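You operate a simulated robot arm through the tools that you are given. There is no shell and no other tool. Be economical: measure what you need, move in short steps, check, and stop when the job is done.

You are at the controls of a simulated two-armed robot. One attempt, no reset.

Task
Take the motor off the flange and lay it on the free rest.
Fine: white-knob lever to Free, then both clamp bolts backed off a quarter turn or more, slide right back; nameplate up; the other motors and the hoses stay, the pump stays off.

It is judged by the outcome, as a careful person would: the job done as asked, and still so three seconds after it is handed in. It fails if anything else is knocked over, pushed out of place, dropped, spilled or broken.

Robot
Two 7-joint arms with fingered hands on one trunk, hanging from a carriage that runs on a rail from [0, 0.949] to [0, -1.031] (x, y) and turns from -385 to 302 degrees about z. Base frame: it is fixed where the carriage stands at the start and does not move with it; the origin is on the floor, on the carriage's upright axis, x ahead of it, y to its left, z up; the surface under the hand at the start is at about z = 0.7. Readings come in m, degrees, newtons and seconds.
The left shoulder is at the start at [0.04, 0.176, 1.32], the right one opposite. With the tool pointing down near the work surface each hand reaches from about 0.1 to 0.74 m from the robot's upright axis, wherever it stands, measured 20 degrees to its own side. Places, roughly: black button of the start box [0.4, 0.1, 0.9]; black-knob lever on the blue valve [0.5, -1.2, 1.1]; cream start box [0.4, 0.1, 0.9]; green start button of the start box [0.4, 0.2, 0.9]; grey button of the start box [0.4, 0.1, 0.9]; red stop button of the start box [0.4, 0.2, 0.9]; right motor rest [0.2, 0.1, 0.7]; side clamp bolt [0.5, -0.5, 0.8]; upper clamp bolt [0.5, -0.6, 0.9]; white button of the start box [0.4, 0.1, 0.9]; white-knob lever on the lever box [0.5, -0.2, 0.9]. Payload 4 kg a hand.
The tool frame of a hand sits at the grasp point between the pads (the TCP): z along the fingers, y along the line on which they close. The tips reach 0.03 m beyond it. Largest opening 0.104 m; the body of the gripper starts 0.035 m behind the TCP. The gripper is a hand of 4 fingers: y runs from the thumb to the fingers, the wrist lies at [-0.015, -0.104, -0.178] in the tool frame, and closing takes about 1.5 s.
Orientation is that of the tool frame in the base frame, as a unit quaternion [x, y, z, w]. With the fingers straight down and the wrist toward the robot, the tool's x, y and z point along [0, 1, 0], [1, 0, 0] and [0, 0, -1] of the base frame.

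Tools
- The arms move only by the tool move_arm. It takes "left_plan", "right_plan" or both (then of equal length, played together; a hand with none holds still); each is one flat list of numbers, 6 for each row, row after row: the shift along the tool's x, y, z in m, then the turn, a rotation vector about the tool's x, y, z in rad. In form: [dx, dy, dz, wx, wy, wz, dx, dy, dz, wx, wy, wz, ...]. A call has 1 to 8 rows; each row is the pose to reach, as a shift and turn from the pose commanded when the call began, along the tool's axes at that moment. "left_grip" and "right_grip" are, for a hand that has rows, the finger opening in m, from 0 to 0.104, set as the call begins (left out, the last holds). A row lasts 0.2 s, in which the tool goes at most 0.05 m and 8.6 degrees; a call with a longer step from one row to the next is refused whole, and so is a gripper value outside its range. Where a pose cannot be reached the arm comes as near as it can. A force on the tool above 90 N (or 10 N above the force at the start of the call, whichever is more), or a blocked arm, ends the call early, and 0.2 s more pass. The fingers move at their own pace (about 0.153 m/s each) and stop on an object; they squeeze with about 21 N. The grip force told is the motor's: it shows also when the fingers shut on nothing. Time passes only in rows, and 0.2 s behind the last, so rows that repeat a pose let the fingers close. The reply holds the time, the measured pose of the TCP, the force on the tool along the base axes, the opening and the grip force, in the units named above and with some noise, with the torque about the TCP (base axes, N m) and any sound that the robot's microphone picked up.
- Cameras (640 x 400 px; columns grow to the right, rows downward): "scene" is now at [0.2118, -0.0173, 1.5852]; the picture's right is [-0.33, -0.94, 0.00], its down [-0.88, 0.31, -0.36] and it looks along [0.34, -0.12, -0.93] (base axes); focal length 252 px, centre (320, 200). "left" rides on the left gripper at [-0.061, -0.092, -0.13] in its tool frame; the picture's right is [-0.81, -0.28, 0.52], its down [0.53, -0.71, 0.46] and it looks along [0.24, 0.64, 0.72] (tool axes); focal length 275 px, centre (320, 200). "right" rides on the right gripper at [0.061, -0.092, -0.13] in its tool frame; the picture's right is [-0.81, 0.27, -0.52], its down [-0.53, -0.71, 0.46] and it looks along [-0.24, 0.64, 0.72] (tool axes); focal length 275 px, centre (320, 200). There is no depth. A picture from a camera that has moved, and an enlarged one, comes with that camera's place and axes in the base frame and with its lens.
- grab_frame(camera): a new picture of that camera. It takes no simulated time.
- raise_lower(by): slides the trunk up (or, below 0, down) by that many m; the arms and the scene camera ride with it, the base frame stays. It gives what a move gives, with no picture.
- drive_base(legs): drives the robot by 1 to 6 legs, each [ahead, left, turn to the left] in m, m and degrees, along the robot's own axes; the way and the turn of a leg run together, so that a leg with both is an arc; at most 1.5 m and 180 degrees a leg. The arms and the cameras ride along, it lands a little off, and it stops where it bumps. It keeps to its track: a leg is cut to what the track allows. It gives what a move gives.
- move_fingers(index, middle, ring, thumb_bend, thumb_turn, hand): sets how far each is bent, from 0 (flat) to 100 (curled in); at 30 the hand is open as for a grip, at 70 the pads meet at the TCP. One left out holds its place. A second passes; each finger stops where it meets its share of the squeeze, and holds until it gets a number again. A gripper value or a shape takes the hand back. It gives what a move gives, with no picture; readings hold the bend of each and the force on the fingers (four entries, about 0 where the hand has none), thumb and palm. thumb_turn goes from beside the hand (0) to across from the fingers (100), as for a grip.
- grasp_type(shape, hand): the hand has 4 fingers and takes this shape, open, in about a second: jaw (thumb against the fingers, like two jaws); tri (thumb and two fingers); tip (a fingertip pinch); poke (one finger out to press); point (the index stretched); flat (the hand flat); cup (the hand cupped); fist (a fist). The gripper value then closes the fingers along that shape, each until it touches; the sizes above hold for jaw. It gives what a move gives, with no picture.
- aim_head(pan, tilt): turns the head with the scene camera to pan (to the left, within 86 degrees either way) and tilt (down, from -29 to 69), counted from straight ahead of the robot. It gives what a move gives.
- enlarge(camera, box): a new picture of the part [left, top, right, bottom] of that camera's present view, enlarged. It takes no simulated time.
- job_done(): hands the job in; it is judged then, once.

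Go step by step. Nothing tells you exact positions but the pictures and the camera data: compare them with the known pose of the tool, close in by small moves and look again before you grip or let go. The budget is 120 turns and 92 pictures, counting those below and the enlarged ones. Unless the task says otherwise, let go and move clear before handing in.

The tools are called after "Request:" as name(argument=value, ...) on one line, values as JSON. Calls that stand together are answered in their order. move_arm: Moves the arms, as the interface text tells. Its arguments: {"type":"object","properties":{"left_plan":{"type":"array","items":{"type":"number"}},"left_grip":{"type":"number"},"right_plan":{"type":"array","items":{"type":"number"}},"right_grip":{"type":"number"}},"required":[]} The other tools are called the same way: raise_lower (by) slides the trunk up or down; grasp_type (shape, hand) gives the hand a shape; move_fingers (index, middle, ring, thumb_bend, thumb_turn, hand) moves the fingers one by one; drive_base (legs) drives the base; aim_head (pan, tilt) turns the head that bears the scene camera; grab_frame (camera) takes a picture; enlarge (camera, box) takes an enlarged picture of a part of a camera's view; job_done () hands the job in.

At the start:

```text
clock: 0.0
left_position: [0.4576, -0.0426, 1.0985]
left_tool_rot: [0.707, 0.708, 0.0, 0.0]
left_wrist_force: [0.1, -0.2, -0.8]
left_wrist_torque: [0.02, 0.0, -0.03]
left_grip_width: 0.1035
left_gripper_force: 0.0
left_shape: jaw
left_bend: [30.0, 30.0, 30.0, 30.0, 98.0]
left_finger forces: [0.0, 0.0, 0.0, 0.0, 0.1, 0.1]
right_position: [0.3641, -0.5216, 1.146]
right_tool_rot: [0.707, 0.707, 0.0, -0.001]
right_wrist_force: [-0.5, 1.3, 0.1]
right_wrist_torque: [0.0, -0.01, 0.0]
right_grip_width: 0.1033
right_gripper_force: 0.1
right_shape: jaw
right_bend: [30.0, 30.0, 30.0, 30.0, 98.0]
right_finger forces: [0.1, 0.1, 0.0, 0.1, 0.0, 0.1]
trunk travel left (down, up): [-0.442, 0.321]
robot x, y, heading: [0.0004, -0.0025, 0.0]
head pan, tilt: [-19.4, 68.8]
```

scene: 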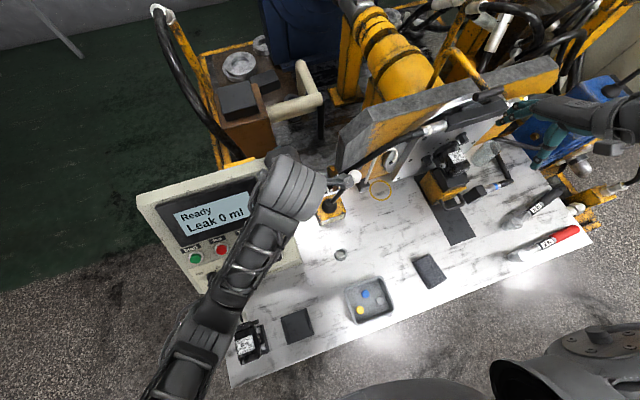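
right: 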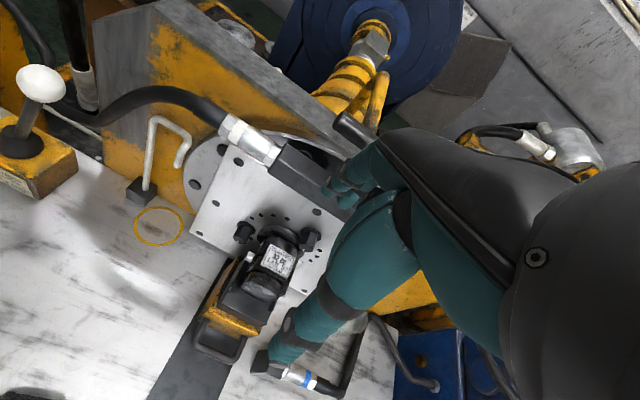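
left: 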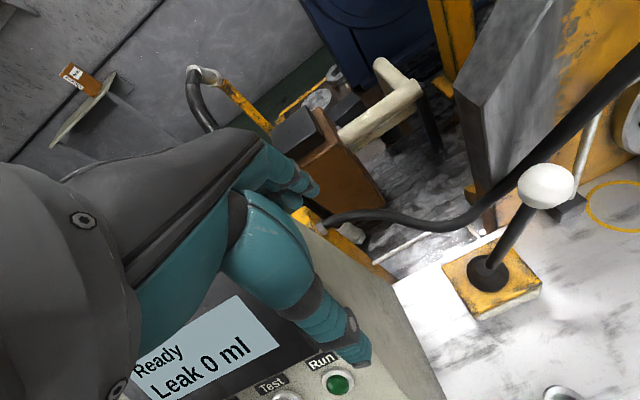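

I see the bench with a motor on the flange (centre right), a white-knob lever on a yellow box, and rests to the lower left. I'll look closer at the lever, the motor and the rests first.

Request:
enlarge(camera="scene", box=[380, 100, 540, 200])

Request:
enlarge(camera="right", box=[160, 160, 400, 400])

Request:
enlarge(camera="scene", box=[220, 240, 460, 390])

Request:
enlarge(camera="right", box=[0, 50, 200, 210])

```text
4.00 times, centred on (460, 150) of scene
camera zoom: at [0.2118, -0.0173, 1.5852], right [-0.33, -0.94, 0.0], down [-0.88, 0.31, -0.36], along [0.34, -0.12, -0.93], focal length 1007 px, centre (-240, 400)
```

zoom: 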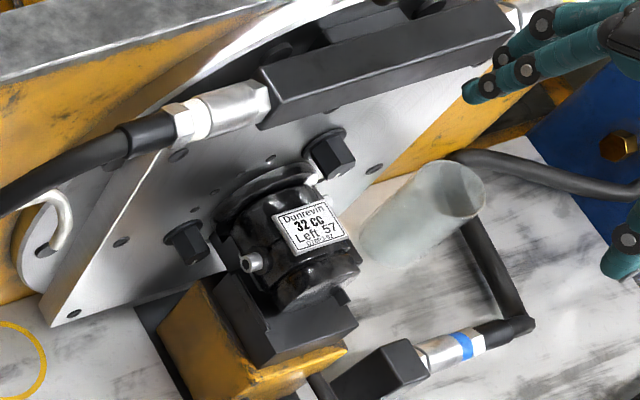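

```text
1.67 times, centred on (280, 280) of right
camera zoom: at [0.2739, -0.4603, 1.2778], right [0.27, -0.81, 0.52], down [-0.71, -0.53, -0.46], along [0.64, -0.24, -0.72], focal length 459 px, centre (387, 67)
```

zoom: 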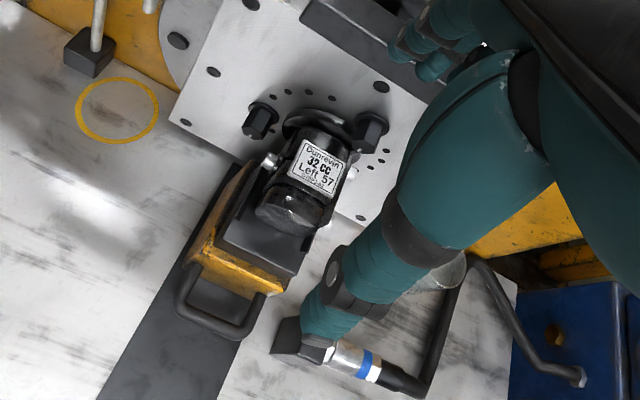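

```text
2.67 times, centred on (340, 315) of scene
camera zoom: at [0.2118, -0.0173, 1.5852], right [-0.33, -0.94, 0.0], down [-0.88, 0.31, -0.36], along [0.34, -0.12, -0.93], focal length 672 px, centre (267, -107)
```

zoom: 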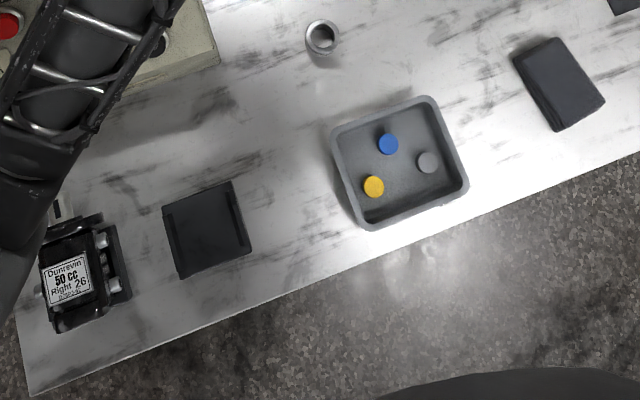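

```text
2.50 times, centred on (100, 130) of right
camera zoom: at [0.2739, -0.4603, 1.2778], right [0.27, -0.81, 0.52], down [-0.71, -0.53, -0.46], along [0.64, -0.24, -0.72], focal length 688 px, centre (870, 375)
```

zoom: 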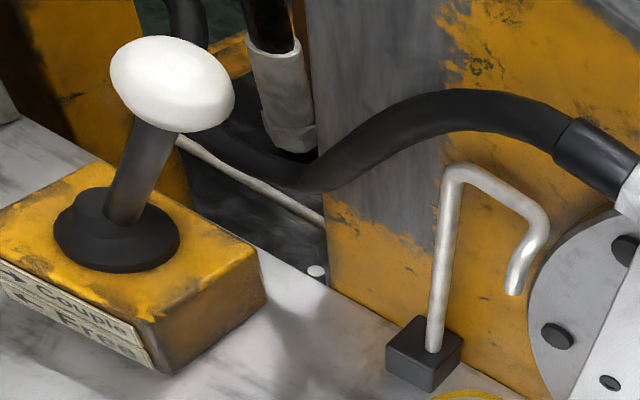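

Request:
enlarge(camera="right", box=[0, 130, 80, 210])

Request:
enlarge(camera="scene", box=[300, 150, 400, 230])

Request:
enlarge(camera="left", box=[400, 130, 640, 400])

```text
5.00 times, centred on (40, 170) of right
camera zoom: at [0.2739, -0.4603, 1.2778], right [0.27, -0.81, 0.52], down [-0.71, -0.53, -0.46], along [0.64, -0.24, -0.72], focal length 1376 px, centre (1720, 350)
```

zoom: 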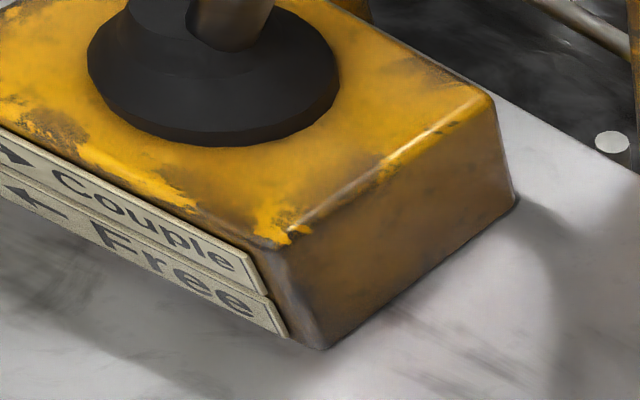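

```text
5.00 times, centred on (350, 190) of scene
camera zoom: at [0.2118, -0.0173, 1.5852], right [-0.33, -0.94, 0.0], down [-0.88, 0.31, -0.36], along [0.34, -0.12, -0.93], focal length 1259 px, centre (170, 250)
```

zoom: 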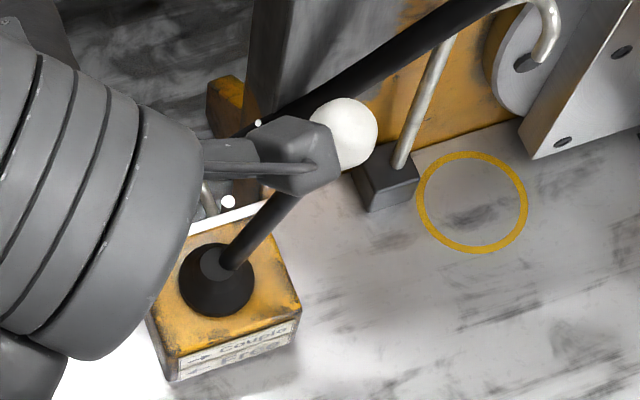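

```text
1.48 times, centred on (520, 265) of left
camera zoom: at [0.3652, -0.1046, 1.2295], right [-0.28, -0.81, -0.52], down [-0.71, 0.53, -0.46], along [0.64, 0.24, -0.72], focal length 408 px, centre (24, 104)
```

zoom: 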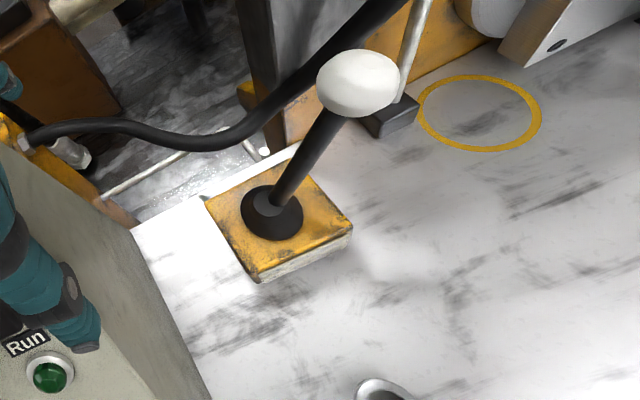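

The lever knob works out near [0.476, -0.213, 0.955], leaning to -y (Couple), so Free should be to the left. I'll swing the left hand's wrist to +y to hook the knob from its right side, and move the right hand up out of the view.

Request:
move_arm(left_plan=[-0.02, 0, 0, 0, 0, 0.15, -0.04, 0, 0, 0, 0, 0.3, -0.06, 0, 0, 0, 0, 0.45, -0.08, 0, 0, 0, 0, 0.6, -0.1, 0, 0, 0, 0, 0.75, -0.12, 0, 0, 0, 0, 0.9, -0.14, 0, 0, 0, 0, 1.05, -0.15, 0, 0, 0, 0, 1.2])

Request:
enlarge(camera="left", box=[160, 100, 480, 300])

```text
clock: 1.8
left_position: [0.4578, -0.1929, 1.0976]
left_tool_rot: [0.983, 0.183, 0.0, 0.0]
left_wrist_force: [-0.4, -0.7, 0.7]
left_wrist_torque: [0.02, -0.04, -0.01]
left_grip_width: 0.1036
left_gripper_force: 0.1
left_shape: jaw
left_bend: [30.0, 30.0, 30.0, 30.0, 98.0]
left_finger forces: [0.0, 0.0, 0.1, 0.0, 0.0, 0.0]
right_position: [0.3642, -0.5225, 1.1452]
right_tool_rot: [0.708, 0.707, 0.0, 0.001]
right_wrist_force: [-0.2, 0.0, -0.4]
right_wrist_torque: [-0.01, -0.03, -0.01]
right_grip_width: 0.1037
right_gripper_force: 0.1
right_shape: jaw
right_bend: [30.0, 30.0, 30.0, 30.0, 98.0]
right_finger forces: [0.0, 0.0, 0.0, 0.0, 0.1, 0.0]
trunk travel left (down, up): [-0.442, 0.321]
robot x, y, heading: [0.0006, 0.0008, -0.3]
head pan, tilt: [-19.4, 68.8]
```

```text
2.00 times, centred on (320, 200) of left
camera zoom: at [0.3672, -0.1296, 1.2284], right [-0.86, -0.04, -0.52], down [0.24, 0.86, -0.46], along [0.46, -0.51, -0.72], focal length 551 px, centre (320, 200)
```

zoom: 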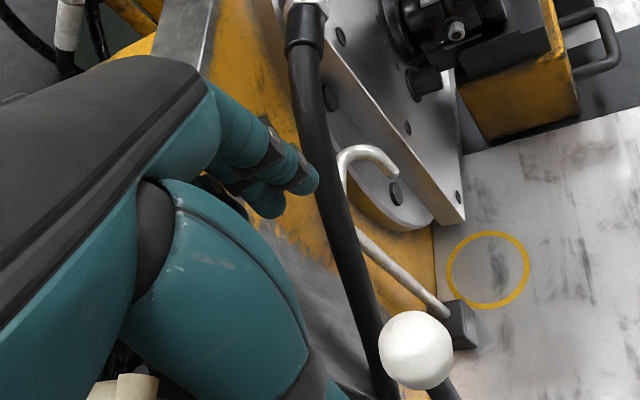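

Request:
move_arm(left_plan=[-0.005, 0.006, 0.015, 0, 0, 0.13, -0.01, 0.012, 0.03, 0, 0, 0.26, -0.01, 0.018, 0.05, 0, 0, 0.37])

Request:
grab_frame(camera="scene")

Request:
grab_frame(camera="left")

Request:
enlarge(camera="right", box=[0, 50, 200, 210])

```text
clock: 2.6
left_position: [0.4553, -0.2139, 1.0477]
left_tool_rot: [1.0, 0.0, 0.0, -0.001]
left_wrist_force: [-0.2, 0.5, 0.2]
left_wrist_torque: [-0.03, 0.01, 0.04]
left_grip_width: 0.1035
left_gripper_force: 0.0
left_shape: jaw
left_bend: [30.0, 30.0, 30.0, 30.0, 98.0]
left_finger forces: [0.0, 0.0, 0.1, 0.1, 0.0, 0.1]
right_position: [0.3656, -0.5228, 1.1459]
right_tool_rot: [0.707, 0.707, -0.001, 0.0]
right_wrist_force: [0.1, -0.4, 0.5]
right_wrist_torque: [-0.03, 0.01, -0.01]
right_grip_width: 0.1033
right_gripper_force: 0.0
right_shape: jaw
right_bend: [30.0, 30.0, 30.0, 30.0, 98.0]
right_finger forces: [0.1, 0.1, 0.0, 0.1, 0.0, 0.0]
trunk travel left (down, up): [-0.442, 0.321]
robot x, y, heading: [0.0, -0.0017, 0.1]
head pan, tilt: [-19.4, 68.8]
```

```text
80 pictures are left
camera scene: at [0.2118, -0.0173, 1.5853], right [-0.33, -0.94, 0.0], down [-0.88, 0.31, -0.36], along [0.34, -0.12, -0.93], focal length 252 px, centre (320, 200)
```

scene: 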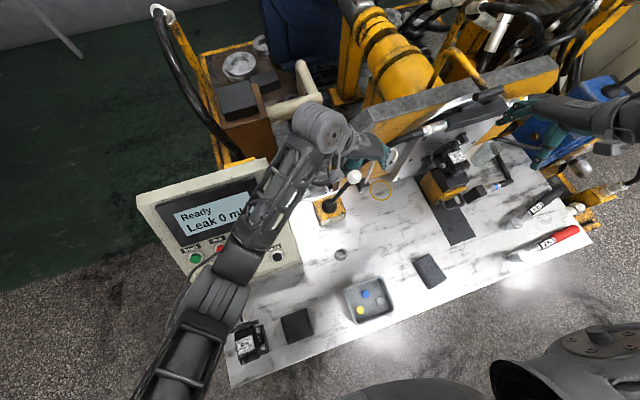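

```text
79 pictures are left
camera left: at [0.3941, -0.1208, 1.1792], right [-0.81, 0.28, -0.52], down [0.53, 0.71, -0.46], along [0.24, -0.64, -0.72], focal length 275 px, centre (320, 200)
```

left: 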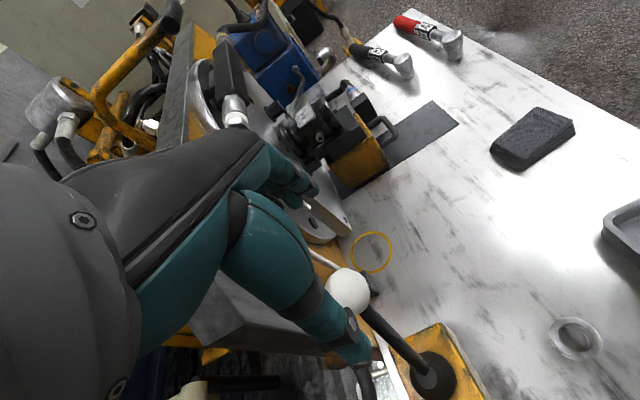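

```text
2.50 times, centred on (100, 130) of right
camera zoom: at [0.2739, -0.4603, 1.2779], right [0.27, -0.81, 0.52], down [-0.71, -0.53, -0.46], along [0.64, -0.24, -0.72], focal length 688 px, centre (870, 375)
```

zoom: 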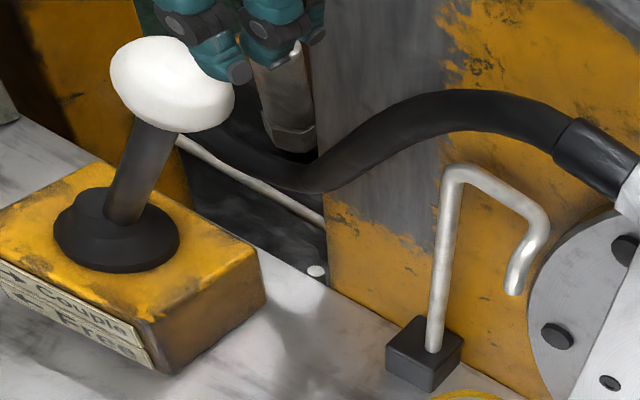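

Request:
move_arm(left_plan=[0, 0, 0.03, 0, 0, 0, 0, 0, 0.06, 0, 0, 0, 0, 0, 0.085, 0, 0, 0])

Request:
enlarge(camera="right", box=[0, 50, 200, 210])

Request:
enlarge(camera="left", box=[200, 150, 480, 400])

```text
clock: 3.4
left_position: [0.4539, -0.2146, 0.9632]
left_tool_rot: [1.0, 0.0, 0.0, 0.0]
left_wrist_force: [0.1, -0.5, -0.1]
left_wrist_torque: [0.02, 0.0, -0.03]
left_grip_width: 0.1034
left_gripper_force: 0.1
left_shape: jaw
left_bend: [30.0, 30.0, 30.0, 30.0, 98.0]
left_finger forces: [0.0, 0.0, 0.1, 0.0, 0.1, 0.0]
right_position: [0.3641, -0.5212, 1.1453]
right_tool_rot: [0.707, 0.707, 0.001, 0.0]
right_wrist_force: [-0.9, 0.2, -0.3]
right_wrist_torque: [-0.02, 0.01, 0.01]
right_grip_width: 0.1035
right_gripper_force: 0.1
right_shape: jaw
right_bend: [30.0, 30.0, 30.0, 30.0, 98.0]
right_finger forces: [0.1, 0.0, 0.0, 0.1, 0.0, 0.0]
trunk travel left (down, up): [-0.442, 0.321]
robot x, y, heading: [-0.0029, 0.0029, -0.0]
head pan, tilt: [-19.4, 68.8]
```

```text
2.50 times, centred on (100, 130) of right
camera zoom: at [0.2737, -0.4602, 1.2778], right [0.27, -0.81, 0.52], down [-0.71, -0.53, -0.46], along [0.64, -0.24, -0.72], focal length 688 px, centre (870, 375)
```

zoom: 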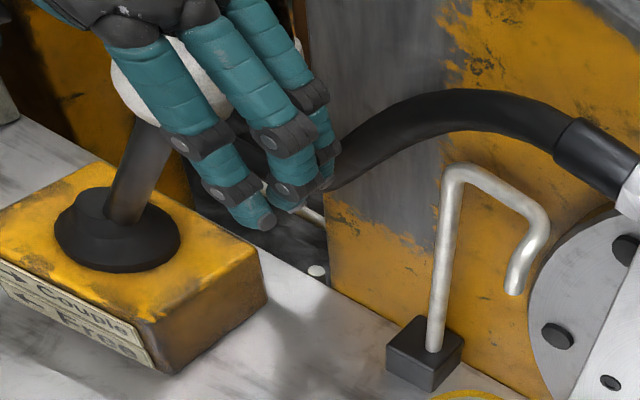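

```text
1.60 times, centred on (340, 275) of left
camera zoom: at [0.3921, -0.1221, 1.0942], right [-0.81, 0.27, -0.52], down [0.53, 0.71, -0.46], along [0.24, -0.64, -0.72], focal length 440 px, centre (288, 80)
```

zoom: 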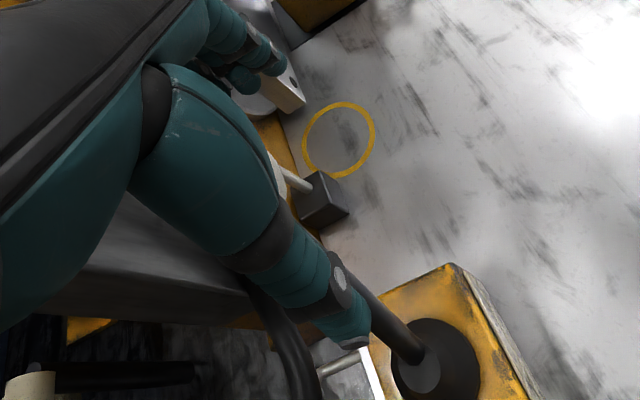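

Request:
move_arm(left_plan=[0, 0, 0, 0, 0, 0, 0, 0, 0, 0, 0, 0, 0, 0, 0, 0, 0, 0, 0, -0.02, -0.005, 0, 0, 0, 0, -0.04, -0.01, 0, 0, 0, 0, -0.06, -0.013, 0, 0, 0], left_grip=0.04)

Request:
enlarge(camera="right", box=[0, 50, 200, 210])

```text
clock: 4.8
left_position: [0.4546, -0.155, 0.9774]
left_tool_rot: [1.0, 0.0, 0.0, -0.001]
left_wrist_force: [1.3, -2.0, 0.4]
left_wrist_torque: [-0.02, -0.02, -0.02]
left_grip_width: 0.0404
left_gripper_force: 0.1
left_shape: jaw
left_bend: [74.0, 49.0, 45.0, 73.0, 100.0]
left_finger forces: [0.0, 0.0, 1.4, 0.0, 0.1, 0.0]
right_position: [0.3637, -0.5214, 1.1462]
right_tool_rot: [0.707, 0.707, 0.0, 0.0]
right_wrist_force: [0.3, -0.4, 0.2]
right_wrist_torque: [0.01, -0.02, -0.03]
right_grip_width: 0.1037
right_gripper_force: 0.1
right_shape: jaw
right_bend: [30.0, 30.0, 30.0, 30.0, 98.0]
right_finger forces: [0.0, 0.0, 0.0, 0.1, 0.0, 0.0]
trunk travel left (down, up): [-0.442, 0.321]
robot x, y, heading: [-0.0015, 0.0017, -0.1]
head pan, tilt: [-19.4, 68.8]
```

```text
2.50 times, centred on (100, 130) of right
camera zoom: at [0.274, -0.4603, 1.2779], right [0.27, -0.81, 0.52], down [-0.71, -0.53, -0.46], along [0.64, -0.24, -0.72], focal length 688 px, centre (870, 375)
```

zoom: 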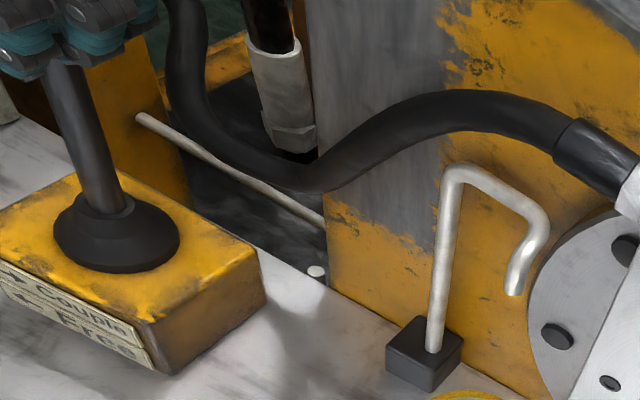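

The lever moves easily and "Couple" shows a right arrow, "Free" a left arrow. I'll keep drawing it left to its stop.

Request:
move_arm(left_plan=[0, -0.02, 0.001, 0, 0, 0, 0, -0.04, 0.003, 0, 0, 0, 0, -0.06, 0.008, 0, 0, 0, 0, -0.08, 0.014, 0, 0, 0, 0, -0.1, 0.02, 0, 0, 0])

Request:
enlarge(camera="left", box=[200, 150, 480, 400])

Request:
enlarge(camera="right", box=[0, 50, 200, 210])

```text
clock: 6.0
left_position: [0.4532, -0.0578, 0.9566]
left_tool_rot: [1.0, -0.001, -0.001, 0.003]
left_wrist_force: [-1.7, -14.0, -0.5]
left_wrist_torque: [-0.24, 0.0, -0.31]
left_grip_width: 0.0426
left_gripper_force: 0.1
left_shape: jaw
left_bend: [74.0, 46.0, 36.0, 73.0, 100.0]
left_finger forces: [0.0, 4.2, 7.3, 0.0, 0.0, 0.0]
right_position: [0.3642, -0.5251, 1.1471]
right_tool_rot: [0.707, 0.707, -0.001, 0.001]
right_wrist_force: [0.0, -0.4, 1.0]
right_wrist_torque: [0.03, 0.0, -0.04]
right_grip_width: 0.1035
right_gripper_force: 0.1
right_shape: jaw
right_bend: [30.0, 30.0, 30.0, 30.0, 98.0]
right_finger forces: [0.1, 0.0, 0.0, 0.0, 0.1, 0.0]
trunk travel left (down, up): [-0.442, 0.321]
robot x, y, heading: [0.0003, 0.0005, 0.1]
head pan, tilt: [-19.4, 68.8]
```

```text
1.60 times, centred on (340, 275) of left
camera zoom: at [0.3924, 0.0357, 1.0877], right [-0.81, 0.27, -0.52], down [0.53, 0.71, -0.46], along [0.24, -0.65, -0.72], focal length 440 px, centre (288, 80)
```

zoom: 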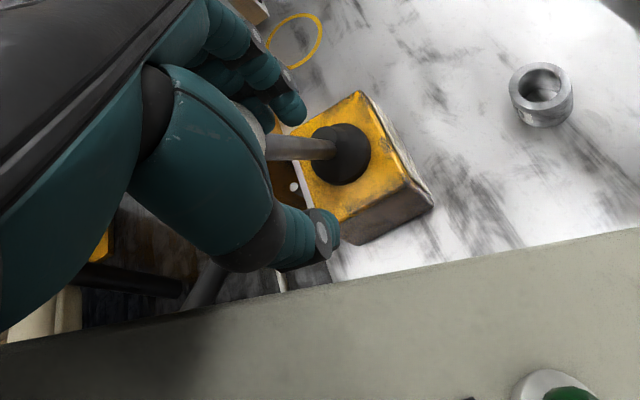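

```text
2.50 times, centred on (100, 130) of right
camera zoom: at [0.2733, -0.4625, 1.2786], right [0.27, -0.81, 0.52], down [-0.71, -0.53, -0.45], along [0.64, -0.25, -0.72], focal length 688 px, centre (870, 375)
```

zoom: 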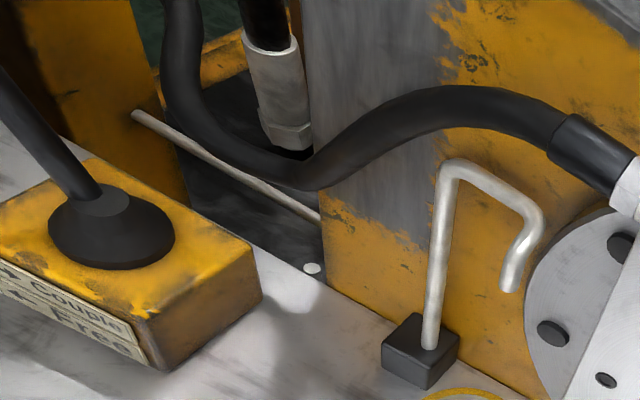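

Request:
move_arm(left_plan=[0, 0.012, 0, 0, 0, 0, 0, 0.012, 0, 0, 0, 0, 0, 0.012, 0, 0, 0, 0, -0.045, 0.012, -0.005, 0, 0, 0, -0.08, 0.012, -0.02, 0, 0, 0, -0.1, 0.012, -0.06, 0, 0, 0, -0.1, 0.012, -0.1, 0, 0, 0], left_grip=0.075)

Request:
grab_frame(camera="left")

Request:
grab_frame(camera="scene")

```text
clock: 7.6
left_position: [0.3546, -0.0652, 1.0563]
left_tool_rot: [1.0, 0.001, 0.0, 0.0]
left_wrist_force: [-0.3, 0.4, -0.1]
left_wrist_torque: [-0.01, -0.01, 0.0]
left_grip_width: 0.0745
left_gripper_force: 0.1
left_shape: jaw
left_bend: [27.0, 37.0, 33.0, 57.0, 99.0]
left_finger forces: [0.0, 0.0, 0.1, 0.0, 0.0, 0.1]
right_position: [0.3646, -0.5211, 1.1472]
right_tool_rot: [0.707, 0.707, 0.0, 0.0]
right_wrist_force: [0.2, -0.2, 0.7]
right_wrist_torque: [0.02, -0.02, -0.02]
right_grip_width: 0.1038
right_gripper_force: 0.1
right_shape: jaw
right_bend: [30.0, 30.0, 30.0, 30.0, 98.0]
right_finger forces: [0.1, 0.0, 0.0, 0.1, 0.1, 0.1]
trunk travel left (down, up): [-0.442, 0.321]
robot x, y, heading: [-0.0012, -0.0014, 0.1]
head pan, tilt: [-19.4, 68.8]
```

```text
72 pictures are left
camera left: at [0.2924, 0.026, 1.1879], right [-0.81, 0.27, -0.52], down [0.53, 0.71, -0.45], along [0.24, -0.64, -0.73], focal length 275 px, centre (320, 200)
```

left: 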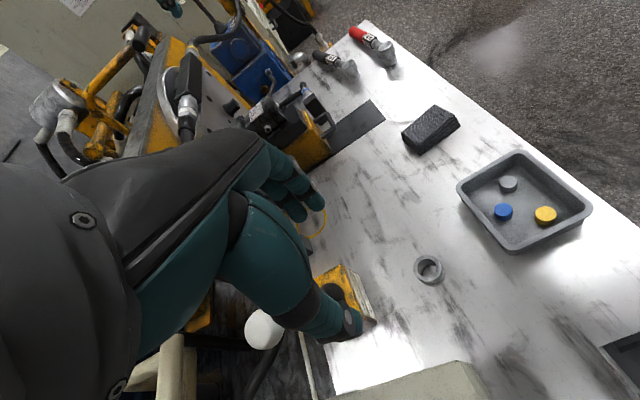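

```text
71 pictures are left
camera scene: at [0.212, -0.0173, 1.5853], right [-0.33, -0.94, 0.0], down [-0.88, 0.31, -0.36], along [0.34, -0.12, -0.93], focal length 252 px, centre (320, 200)
```

scene: 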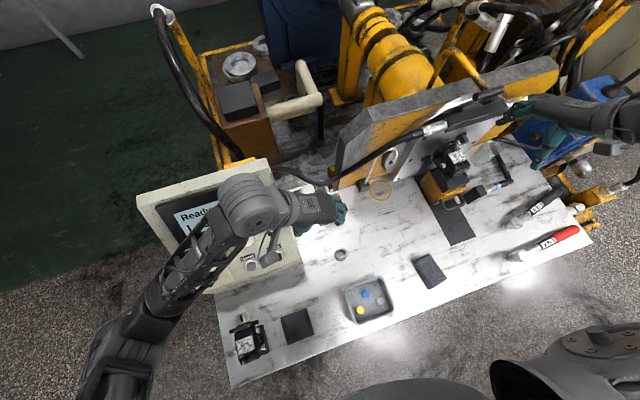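

The lever is now over at Free. Next I shift the robot right to face the motor and look closely at the bolts and the sled.

Request:
drive_base(legs=[[0, -0.3, 0]])

Request:
aim_head(pan=-20, tilt=55)

Request:
grab_frame(camera="scene")

Request:
grab_frame(camera="left")

```text
clock: 9.6
left_position: [0.3537, -0.3622, 1.0558]
left_tool_rot: [1.0, 0.002, 0.0, 0.0]
left_wrist_force: [0.1, -0.7, -0.7]
left_wrist_torque: [0.01, 0.01, 0.01]
left_grip_width: 0.0746
left_gripper_force: 0.0
left_shape: jaw
left_bend: [27.0, 37.0, 33.0, 57.0, 99.0]
left_finger forces: [0.1, 0.0, 0.1, 0.0, 0.0, 0.1]
right_position: [0.3673, -0.818, 1.147]
right_tool_rot: [0.705, 0.709, 0.0, -0.001]
right_wrist_force: [0.5, 0.5, 0.2]
right_wrist_torque: [0.01, 0.0, 0.0]
right_grip_width: 0.1036
right_gripper_force: 0.1
right_shape: jaw
right_bend: [30.0, 30.0, 30.0, 30.0, 98.0]
right_finger forces: [0.0, 0.0, 0.0, 0.1, 0.0, 0.0]
trunk travel left (down, up): [-0.442, 0.321]
robot x, y, heading: [0.0028, -0.2962, 0.3]
head pan, tilt: [-19.4, 68.8]
```

```text
clock: 10.4
left_position: [0.3559, -0.3622, 1.0566]
left_tool_rot: [1.0, 0.003, 0.0, 0.0]
left_wrist_force: [-0.2, 0.0, -0.7]
left_wrist_torque: [-0.02, -0.04, -0.02]
left_grip_width: 0.0749
left_gripper_force: 0.1
left_shape: jaw
left_bend: [27.0, 37.0, 33.0, 57.0, 99.0]
left_finger forces: [0.1, 0.0, 0.1, 0.0, 0.1, 0.0]
right_position: [0.3662, -0.8192, 1.1464]
right_tool_rot: [0.705, 0.709, 0.0, 0.001]
right_wrist_force: [-0.6, 0.6, -0.2]
right_wrist_torque: [0.0, -0.01, 0.01]
right_grip_width: 0.1037
right_gripper_force: 0.1
right_shape: jaw
right_bend: [30.0, 30.0, 30.0, 30.0, 98.0]
right_finger forces: [0.1, 0.0, 0.1, 0.0, 0.0, 0.1]
trunk travel left (down, up): [-0.442, 0.321]
robot x, y, heading: [-0.002, -0.2961, 0.3]
head pan, tilt: [-20.0, 55.0]
```

```text
70 pictures are left
camera scene: at [0.2269, -0.3201, 1.6006], right [-0.34, -0.94, 0.0], down [-0.77, 0.28, -0.57], along [0.54, -0.19, -0.82], focal length 252 px, centre (320, 200)
```

scene: 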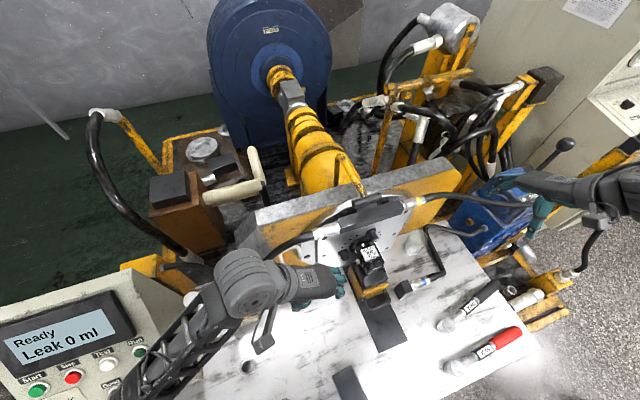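

```text
69 pictures are left
camera left: at [0.2924, -0.2706, 1.1875], right [-0.81, 0.27, -0.52], down [0.53, 0.72, -0.46], along [0.25, -0.64, -0.72], focal length 275 px, centre (320, 200)
```

left: 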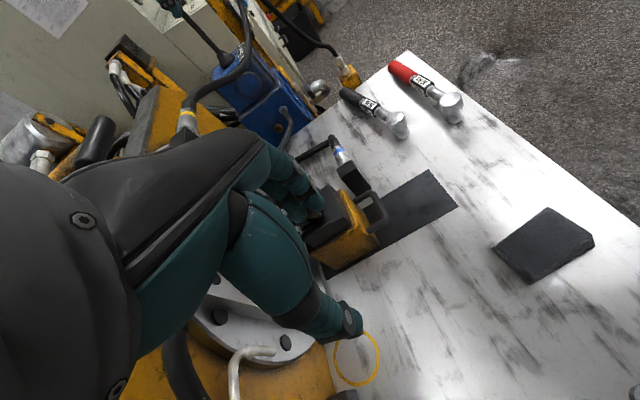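

Request:
enlarge(camera="scene", box=[300, 200, 460, 320])

Request:
enlarge(camera="scene", box=[420, 270, 540, 380])

```text
3.33 times, centred on (380, 260) of scene
camera zoom: at [0.2269, -0.3201, 1.6006], right [-0.34, -0.94, 0.0], down [-0.77, 0.28, -0.57], along [0.54, -0.19, -0.82], focal length 840 px, centre (120, 0)
```

zoom: 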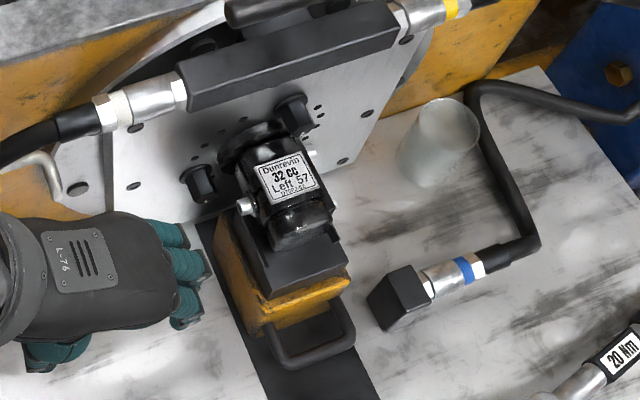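

```text
3.64 times, centred on (480, 325) of scene
camera zoom: at [0.2269, -0.3201, 1.6006], right [-0.34, -0.94, 0.0], down [-0.77, 0.28, -0.57], along [0.54, -0.19, -0.82], focal length 916 px, centre (-262, -254)
```

zoom: 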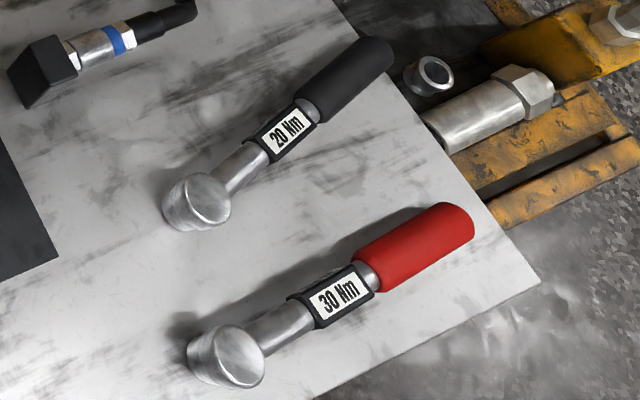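

The wrenches are torque wrenches for fitting; I'll first try the bolts by hand. Bolt heads compute to about B (upper) [0.494, -0.578, 0.940] and A (side) [0.490, -0.490, 0.865]. I'll try the fingertip pinch shape and look at how it closes.

Request:
grasp_type(hand="right", shape="tip")

Request:
move_arm(right_plan=[0, 0, 0, 0, 0, 0, 0, 0, 0, 0, 0, 0, 0, 0, 0, 0, 0, 0, 0, 0, 0, 0, 0, 0, 0, 0, 0, 0, 0, 0, 0, 0, 0, 0, 0, 0], right_grip=0.03)

Request:
grab_frame(camera="right")

```text
clock: 11.3
left_position: [0.3543, -0.3613, 1.0551]
left_tool_rot: [1.0, 0.003, 0.0, 0.0]
left_wrist_force: [0.4, 0.1, -0.2]
left_wrist_torque: [0.0, 0.03, 0.01]
left_grip_width: 0.0748
left_gripper_force: 0.0
left_shape: jaw
left_bend: [27.0, 37.0, 33.0, 57.0, 99.0]
left_finger forces: [0.0, 0.0, 0.0, 0.0, 0.0, 0.0]
right_position: [0.3663, -0.8181, 1.1469]
right_tool_rot: [0.706, 0.709, 0.0, 0.0]
right_wrist_force: [0.1, 0.7, 0.6]
right_wrist_torque: [0.01, -0.01, 0.05]
right_grip_width: 0.1039
right_gripper_force: 0.1
right_shape: tip
right_bend: [30.0, 98.0, 99.0, 30.0, 98.0]
right_finger forces: [0.1, 0.0, 0.0, 0.0, 0.0, 0.0]
trunk travel left (down, up): [-0.442, 0.321]
robot x, y, heading: [-0.0009, -0.2953, 0.3]
head pan, tilt: [-20.0, 55.0]
```

```text
clock: 12.7
left_position: [0.3538, -0.361, 1.0559]
left_tool_rot: [1.0, 0.002, 0.0, 0.0]
left_wrist_force: [-0.1, -0.4, -0.1]
left_wrist_torque: [0.0, 0.01, -0.02]
left_grip_width: 0.0749
left_gripper_force: 0.0
left_shape: jaw
left_bend: [27.0, 37.0, 33.0, 57.0, 99.0]
left_finger forces: [0.0, 0.0, 0.1, 0.1, 0.0, 0.0]
right_position: [0.3676, -0.8185, 1.1461]
right_tool_rot: [0.706, 0.708, 0.0, 0.0]
right_wrist_force: [0.3, 0.2, 1.4]
right_wrist_torque: [0.03, -0.03, -0.02]
right_grip_width: 0.0305
right_gripper_force: 0.0
right_shape: tip
right_bend: [73.0, 98.0, 99.0, 74.0, 100.0]
right_finger forces: [0.0, 0.0, 0.0, 0.0, 0.1, 0.0]
trunk travel left (down, up): [-0.442, 0.321]
robot x, y, heading: [0.0023, -0.2947, 0.1]
head pan, tilt: [-20.0, 55.0]
```

```text
66 pictures are left
camera right: at [0.2759, -0.7568, 1.2778], right [0.28, -0.81, 0.52], down [-0.71, -0.54, -0.46], along [0.65, -0.24, -0.72], focal length 275 px, centre (320, 200)
```

right: 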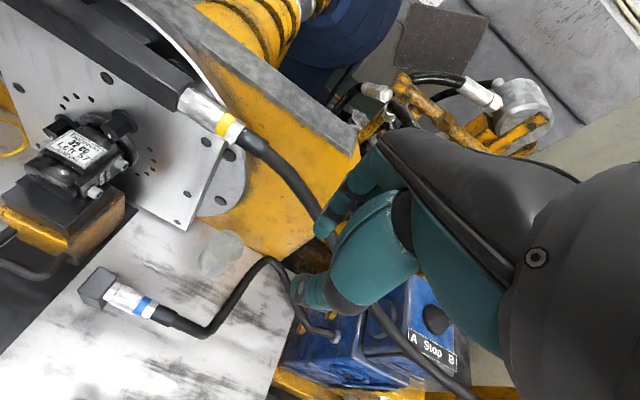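

Request:
enlarge(camera="right", box=[260, 140, 420, 340])

Request:
enlarge(camera="right", box=[0, 60, 180, 220])

```text
2.00 times, centred on (340, 240) of right
camera zoom: at [0.2759, -0.7568, 1.2778], right [0.28, -0.81, 0.52], down [-0.71, -0.54, -0.46], along [0.65, -0.24, -0.72], focal length 551 px, centre (280, 120)
```

zoom: 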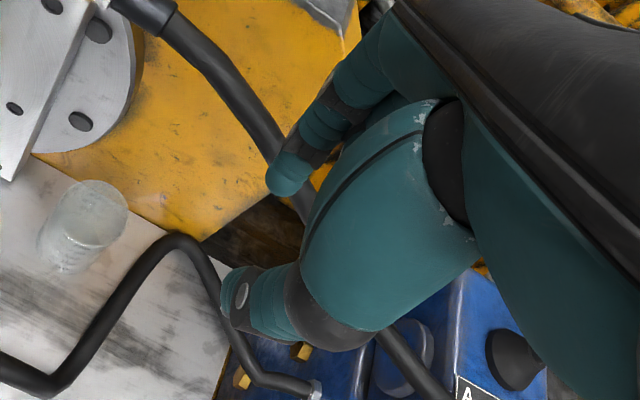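

```text
2.50 times, centred on (90, 140) of right
camera zoom: at [0.2759, -0.7568, 1.2778], right [0.28, -0.81, 0.52], down [-0.71, -0.54, -0.46], along [0.65, -0.24, -0.72], focal length 688 px, centre (895, 350)
```

zoom: 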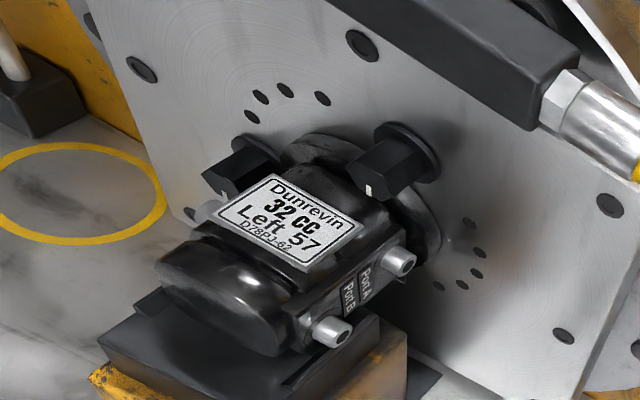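

The fingertip pinch closes well at the TCP, with index on the motor side, and the bolt heads stand well out with room to pinch. I'll turn the right hand to point forward.

Request:
move_arm(right_plan=[0.0, 0, 0.0, -0.15, 0, 0, 0.0, 0, 0, -0.3, 0, 0, 0.01, 0, 0, -0.45, 0, 0, 0.02, 0, 0, -0.6, 0, 0, 0.04, 0, 0, -0.75, 0, 0, 0.06, 0, 0, -0.9, 0, 0, 0.08, 0, 0, -1.05, 0, 0, 0.1, 0, 0, -1.2, 0, 0], right_grip=0.09)

Request:
grab_frame(camera="scene")

```text
clock: 14.5
left_position: [0.3548, -0.3617, 1.057]
left_tool_rot: [1.0, 0.002, 0.0, -0.001]
left_wrist_force: [-0.3, -0.3, 0.4]
left_wrist_torque: [0.0, 0.01, 0.01]
left_grip_width: 0.0747
left_gripper_force: 0.0
left_shape: jaw
left_bend: [27.0, 37.0, 34.0, 57.0, 99.0]
left_finger forces: [0.0, 0.0, 0.0, 0.1, 0.0, 0.0]
right_position: [0.3648, -0.7167, 1.1454]
right_tool_rot: [0.583, 0.583, 0.401, 0.399]
right_wrist_force: [0.8, 0.4, 0.4]
right_wrist_torque: [0.02, 0.03, 0.01]
right_grip_width: 0.0897
right_gripper_force: 0.1
right_shape: tip
right_bend: [30.0, 98.0, 99.0, 42.0, 98.0]
right_finger forces: [0.0, 0.1, 0.1, 0.0, 0.1, 0.0]
right hand out of reach, approached as far as the arm can: row 7
trunk travel left (down, up): [-0.442, 0.321]
robot x, y, heading: [0.0006, -0.3027, 0.5]
head pan, tilt: [-20.0, 55.0]
```

```text
63 pictures are left
camera scene: at [0.2271, -0.3196, 1.6007], right [-0.34, -0.94, 0.0], down [-0.77, 0.28, -0.57], along [0.54, -0.19, -0.82], focal length 252 px, centre (320, 200)
```

scene: 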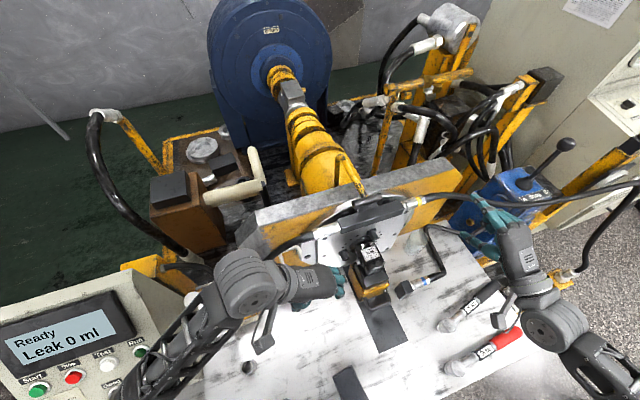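

Request:
move_arm(right_plan=[0.015, -0.025, 0.02, -0.06, 0.07, -0.028, 0.03, -0.055, 0.04, -0.115, 0.138, -0.055, 0.05, -0.085, 0.06, -0.172, 0.207, -0.082, 0.07, -0.115, 0.085, -0.23, 0.277, -0.11, 0.09, -0.145, 0.105, -0.29, 0.35, -0.14, 0.1047, -0.168, 0.126, -0.345, 0.415, -0.165])

Request:
grab_frame(camera="right")

Request:
enlarge(camera="scene", box=[300, 200, 500, 320])

```text
clock: 15.9
left_position: [0.3545, -0.361, 1.0564]
left_tool_rot: [1.0, 0.003, 0.0, 0.0]
left_wrist_force: [-0.1, -0.4, -1.2]
left_wrist_torque: [0.02, 0.02, 0.03]
left_grip_width: 0.0745
left_gripper_force: 0.1
left_shape: jaw
left_bend: [27.0, 37.0, 34.0, 57.0, 99.0]
left_finger forces: [0.0, 0.1, 0.0, 0.0, 0.1, 0.0]
right_position: [0.4221, -0.6132, 0.9441]
right_tool_rot: [0.363, 0.622, 0.57, 0.395]
right_wrist_force: [0.0, -1.0, -0.1]
right_wrist_torque: [-0.02, 0.02, 0.01]
right_grip_width: 0.09
right_gripper_force: 0.1
right_shape: tip
right_bend: [30.0, 98.0, 99.0, 42.0, 98.0]
right_finger forces: [0.0, 0.0, 0.0, 0.0, 0.0, 0.1]
trunk travel left (down, up): [-0.442, 0.321]
robot x, y, heading: [-0.0003, -0.2961, 0.2]
head pan, tilt: [-20.0, 55.0]
```

```text
62 pictures are left
camera right: at [0.2795, -0.6205, 0.8543], right [-0.12, -0.93, 0.36], down [0.64, -0.35, -0.69], along [0.76, 0.14, 0.63], focal length 275 px, centre (320, 200)
```

right: 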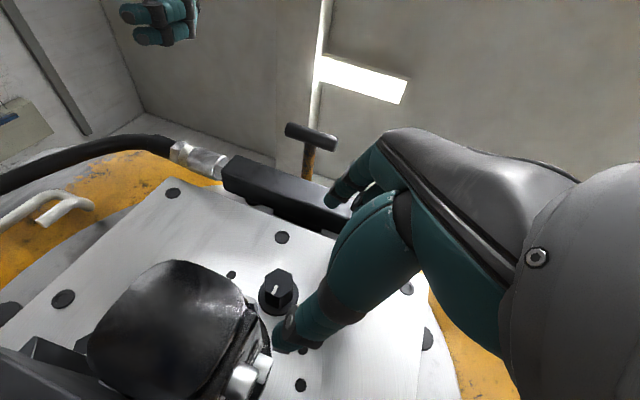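

```text
3.20 times, centred on (400, 260) of scene
camera zoom: at [0.2269, -0.3198, 1.6007], right [-0.34, -0.94, 0.0], down [-0.77, 0.28, -0.57], along [0.54, -0.19, -0.82], focal length 806 px, centre (64, 8)
```

zoom: 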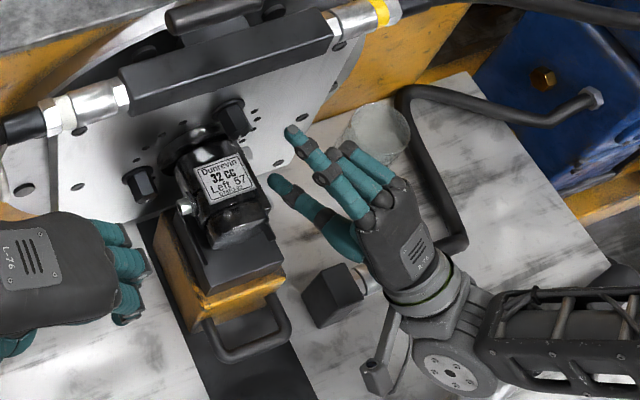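

Request:
move_arm(right_plan=[0.001, -0.002, 0.025, 0, 0, 0, 0.001, -0.004, 0.05, 0, 0, 0, 0.002, -0.005, 0.07, 0, 0, 0])

Request:
grab_frame(camera="right")

Request:
enlarge(camera="scene", box=[330, 200, 450, 280])

```text
clock: 16.9
left_position: [0.3453, -0.3691, 1.0552]
left_tool_rot: [1.0, -0.001, -0.003, 0.002]
left_wrist_force: [-0.6, 0.1, 0.4]
left_wrist_torque: [0.01, -0.01, -0.02]
left_grip_width: 0.0745
left_gripper_force: 0.2
left_shape: jaw
left_bend: [27.0, 37.0, 33.0, 57.0, 99.0]
left_finger forces: [0.1, 0.1, 0.1, 0.1, 0.1, 0.0]
right_position: [0.4655, -0.5934, 0.9332]
right_tool_rot: [0.363, 0.623, 0.57, 0.394]
right_wrist_force: [-50.5, -16.3, 23.7]
right_wrist_torque: [-0.92, 2.05, -0.88]
right_grip_width: 0.0905
right_gripper_force: 0.0
right_shape: tip
right_bend: [30.0, 98.0, 99.0, 49.0, 100.0]
right_finger forces: [0.0, 0.0, 0.1, 0.0, 84.2, 0.0]
trunk travel left (down, up): [-0.442, 0.321]
robot x, y, heading: [0.0027, -0.2982, -0.1]
head pan, tilt: [-20.0, 55.0]
stopped in row 3 (right hand): the force on the tool passed its limit at 93 N (the readings are from after the stop); the commanded pose is now the measured one
```

```text
60 pictures are left
camera right: at [0.3226, -0.6012, 0.8434], right [-0.12, -0.93, 0.36], down [0.64, -0.35, -0.69], along [0.76, 0.14, 0.63], focal length 275 px, centre (320, 200)
```

right: 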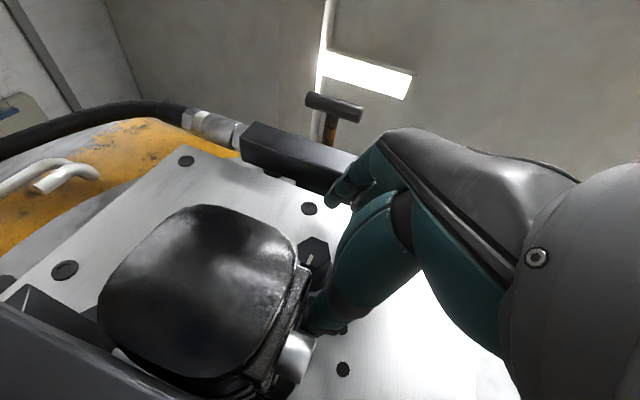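

```text
5.00 times, centred on (390, 240) of scene
camera zoom: at [0.2223, -0.3247, 1.5995], right [-0.34, -0.94, 0.01], down [-0.77, 0.28, -0.57], along [0.53, -0.2, -0.82], focal length 1259 px, centre (-30, 0)
```

zoom: 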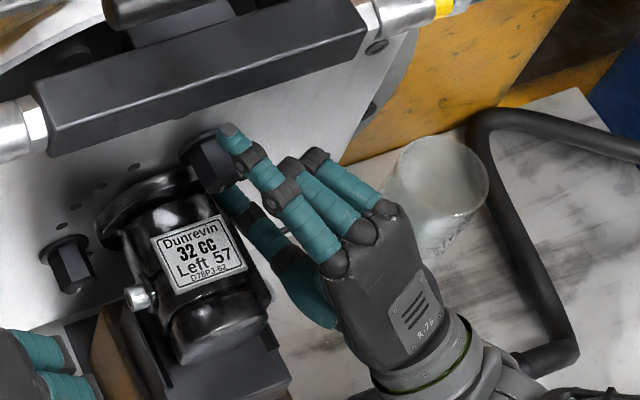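

The thumb pressed on the motor's side port, so I back off at once, roll the hand so the thumb goes to the outer side, and narrow the opening.

Request:
move_arm(right_plan=[0, 0, -0.03, 0, 0, 0, 0, 0, -0.055, 0, 0, 0, 0.001, 0.005, -0.055, 0.05, 0, -0.105, 0.002, 0.01, -0.052, 0.1, 0, -0.21, 0.003, 0.0145, -0.0497, 0.1475, 0, -0.316, 0.003, 0.0145, -0.0497, 0.1475, 0, -0.316], right_grip=0.055)

Request:
grab_frame(camera="right")

```text
clock: 18.3
left_position: [0.3531, -0.3638, 1.0564]
left_tool_rot: [1.0, 0.0, 0.0, 0.0]
left_wrist_force: [-0.1, -0.1, 0.5]
left_wrist_torque: [-0.03, 0.03, 0.0]
left_grip_width: 0.0749
left_gripper_force: 0.0
left_shape: jaw
left_bend: [27.0, 37.0, 33.0, 57.0, 99.0]
left_finger forces: [0.0, 0.0, 0.0, 0.0, 0.1, 0.0]
right_position: [0.4328, -0.6026, 0.9517]
right_tool_rot: [0.286, 0.712, 0.455, 0.452]
right_wrist_force: [0.4, 0.1, -0.4]
right_wrist_torque: [0.0, 0.01, 0.02]
right_grip_width: 0.0549
right_gripper_force: 0.1
right_shape: tip
right_bend: [73.0, 98.0, 99.0, 68.0, 100.0]
right_finger forces: [0.1, 0.0, 0.0, 0.1, 0.0, 0.0]
trunk travel left (down, up): [-0.442, 0.321]
robot x, y, heading: [0.0026, -0.2951, -0.2]
head pan, tilt: [-20.0, 55.0]
```

```text
58 pictures are left
camera right: at [0.2904, -0.6414, 0.8687], right [-0.12, -0.75, 0.65], down [0.64, -0.56, -0.52], along [0.76, 0.35, 0.55], focal length 275 px, centre (320, 200)
```

right: 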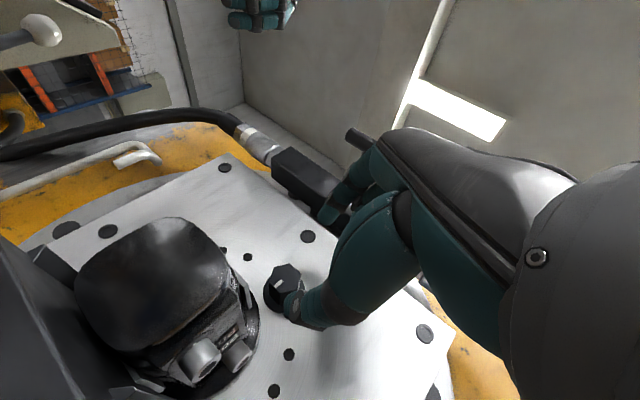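

Request:
move_arm(right_plan=[0.001, -0.001, 0.02, 0, 0, 0, 0.002, -0.002, 0.04, 0, 0, 0, 0.0024, -0.003, 0.055, 0, 0, 0])

Request:
grab_frame(camera="right")

Request:
enlarge(camera="scene", box=[330, 200, 450, 280])

```text
clock: 19.1
left_position: [0.3467, -0.3684, 1.0564]
left_tool_rot: [1.0, 0.0, -0.003, 0.001]
left_wrist_force: [-0.2, 0.7, -0.2]
left_wrist_torque: [-0.02, 0.01, 0.02]
left_grip_width: 0.0746
left_gripper_force: 0.1
left_shape: jaw
left_bend: [27.0, 37.0, 33.0, 57.0, 99.0]
left_finger forces: [0.0, 0.0, 0.0, 0.1, 0.0, 0.0]
right_position: [0.4714, -0.5859, 0.934]
right_tool_rot: [0.289, 0.714, 0.453, 0.45]
right_wrist_force: [-42.8, -17.8, 8.4]
right_wrist_torque: [-0.57, 1.26, -0.62]
right_grip_width: 0.0538
right_gripper_force: 0.2
right_shape: tip
right_bend: [73.0, 98.0, 99.0, 75.0, 100.0]
right_finger forces: [0.0, 0.0, 0.0, 0.0, 46.8, 0.0]
trunk travel left (down, up): [-0.442, 0.321]
robot x, y, heading: [0.0028, -0.2958, -0.1]
head pan, tilt: [-20.0, 55.0]
```

```text
57 pictures are left
camera right: at [0.3286, -0.6249, 0.8536], right [-0.12, -0.75, 0.65], down [0.64, -0.56, -0.53], along [0.76, 0.35, 0.54], focal length 275 px, centre (320, 200)
```

right: 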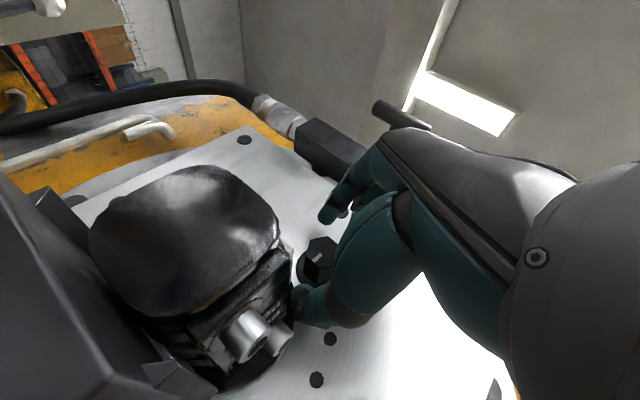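

```text
5.00 times, centred on (390, 240) of scene
camera zoom: at [0.223, -0.3239, 1.5997], right [-0.34, -0.94, 0.0], down [-0.77, 0.28, -0.57], along [0.53, -0.2, -0.82], focal length 1259 px, centre (-30, 0)
```

zoom: 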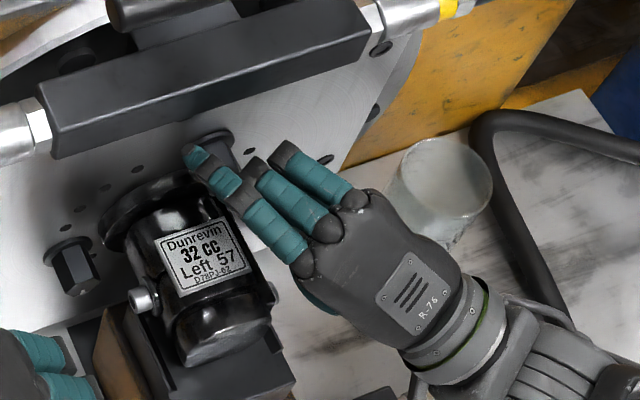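

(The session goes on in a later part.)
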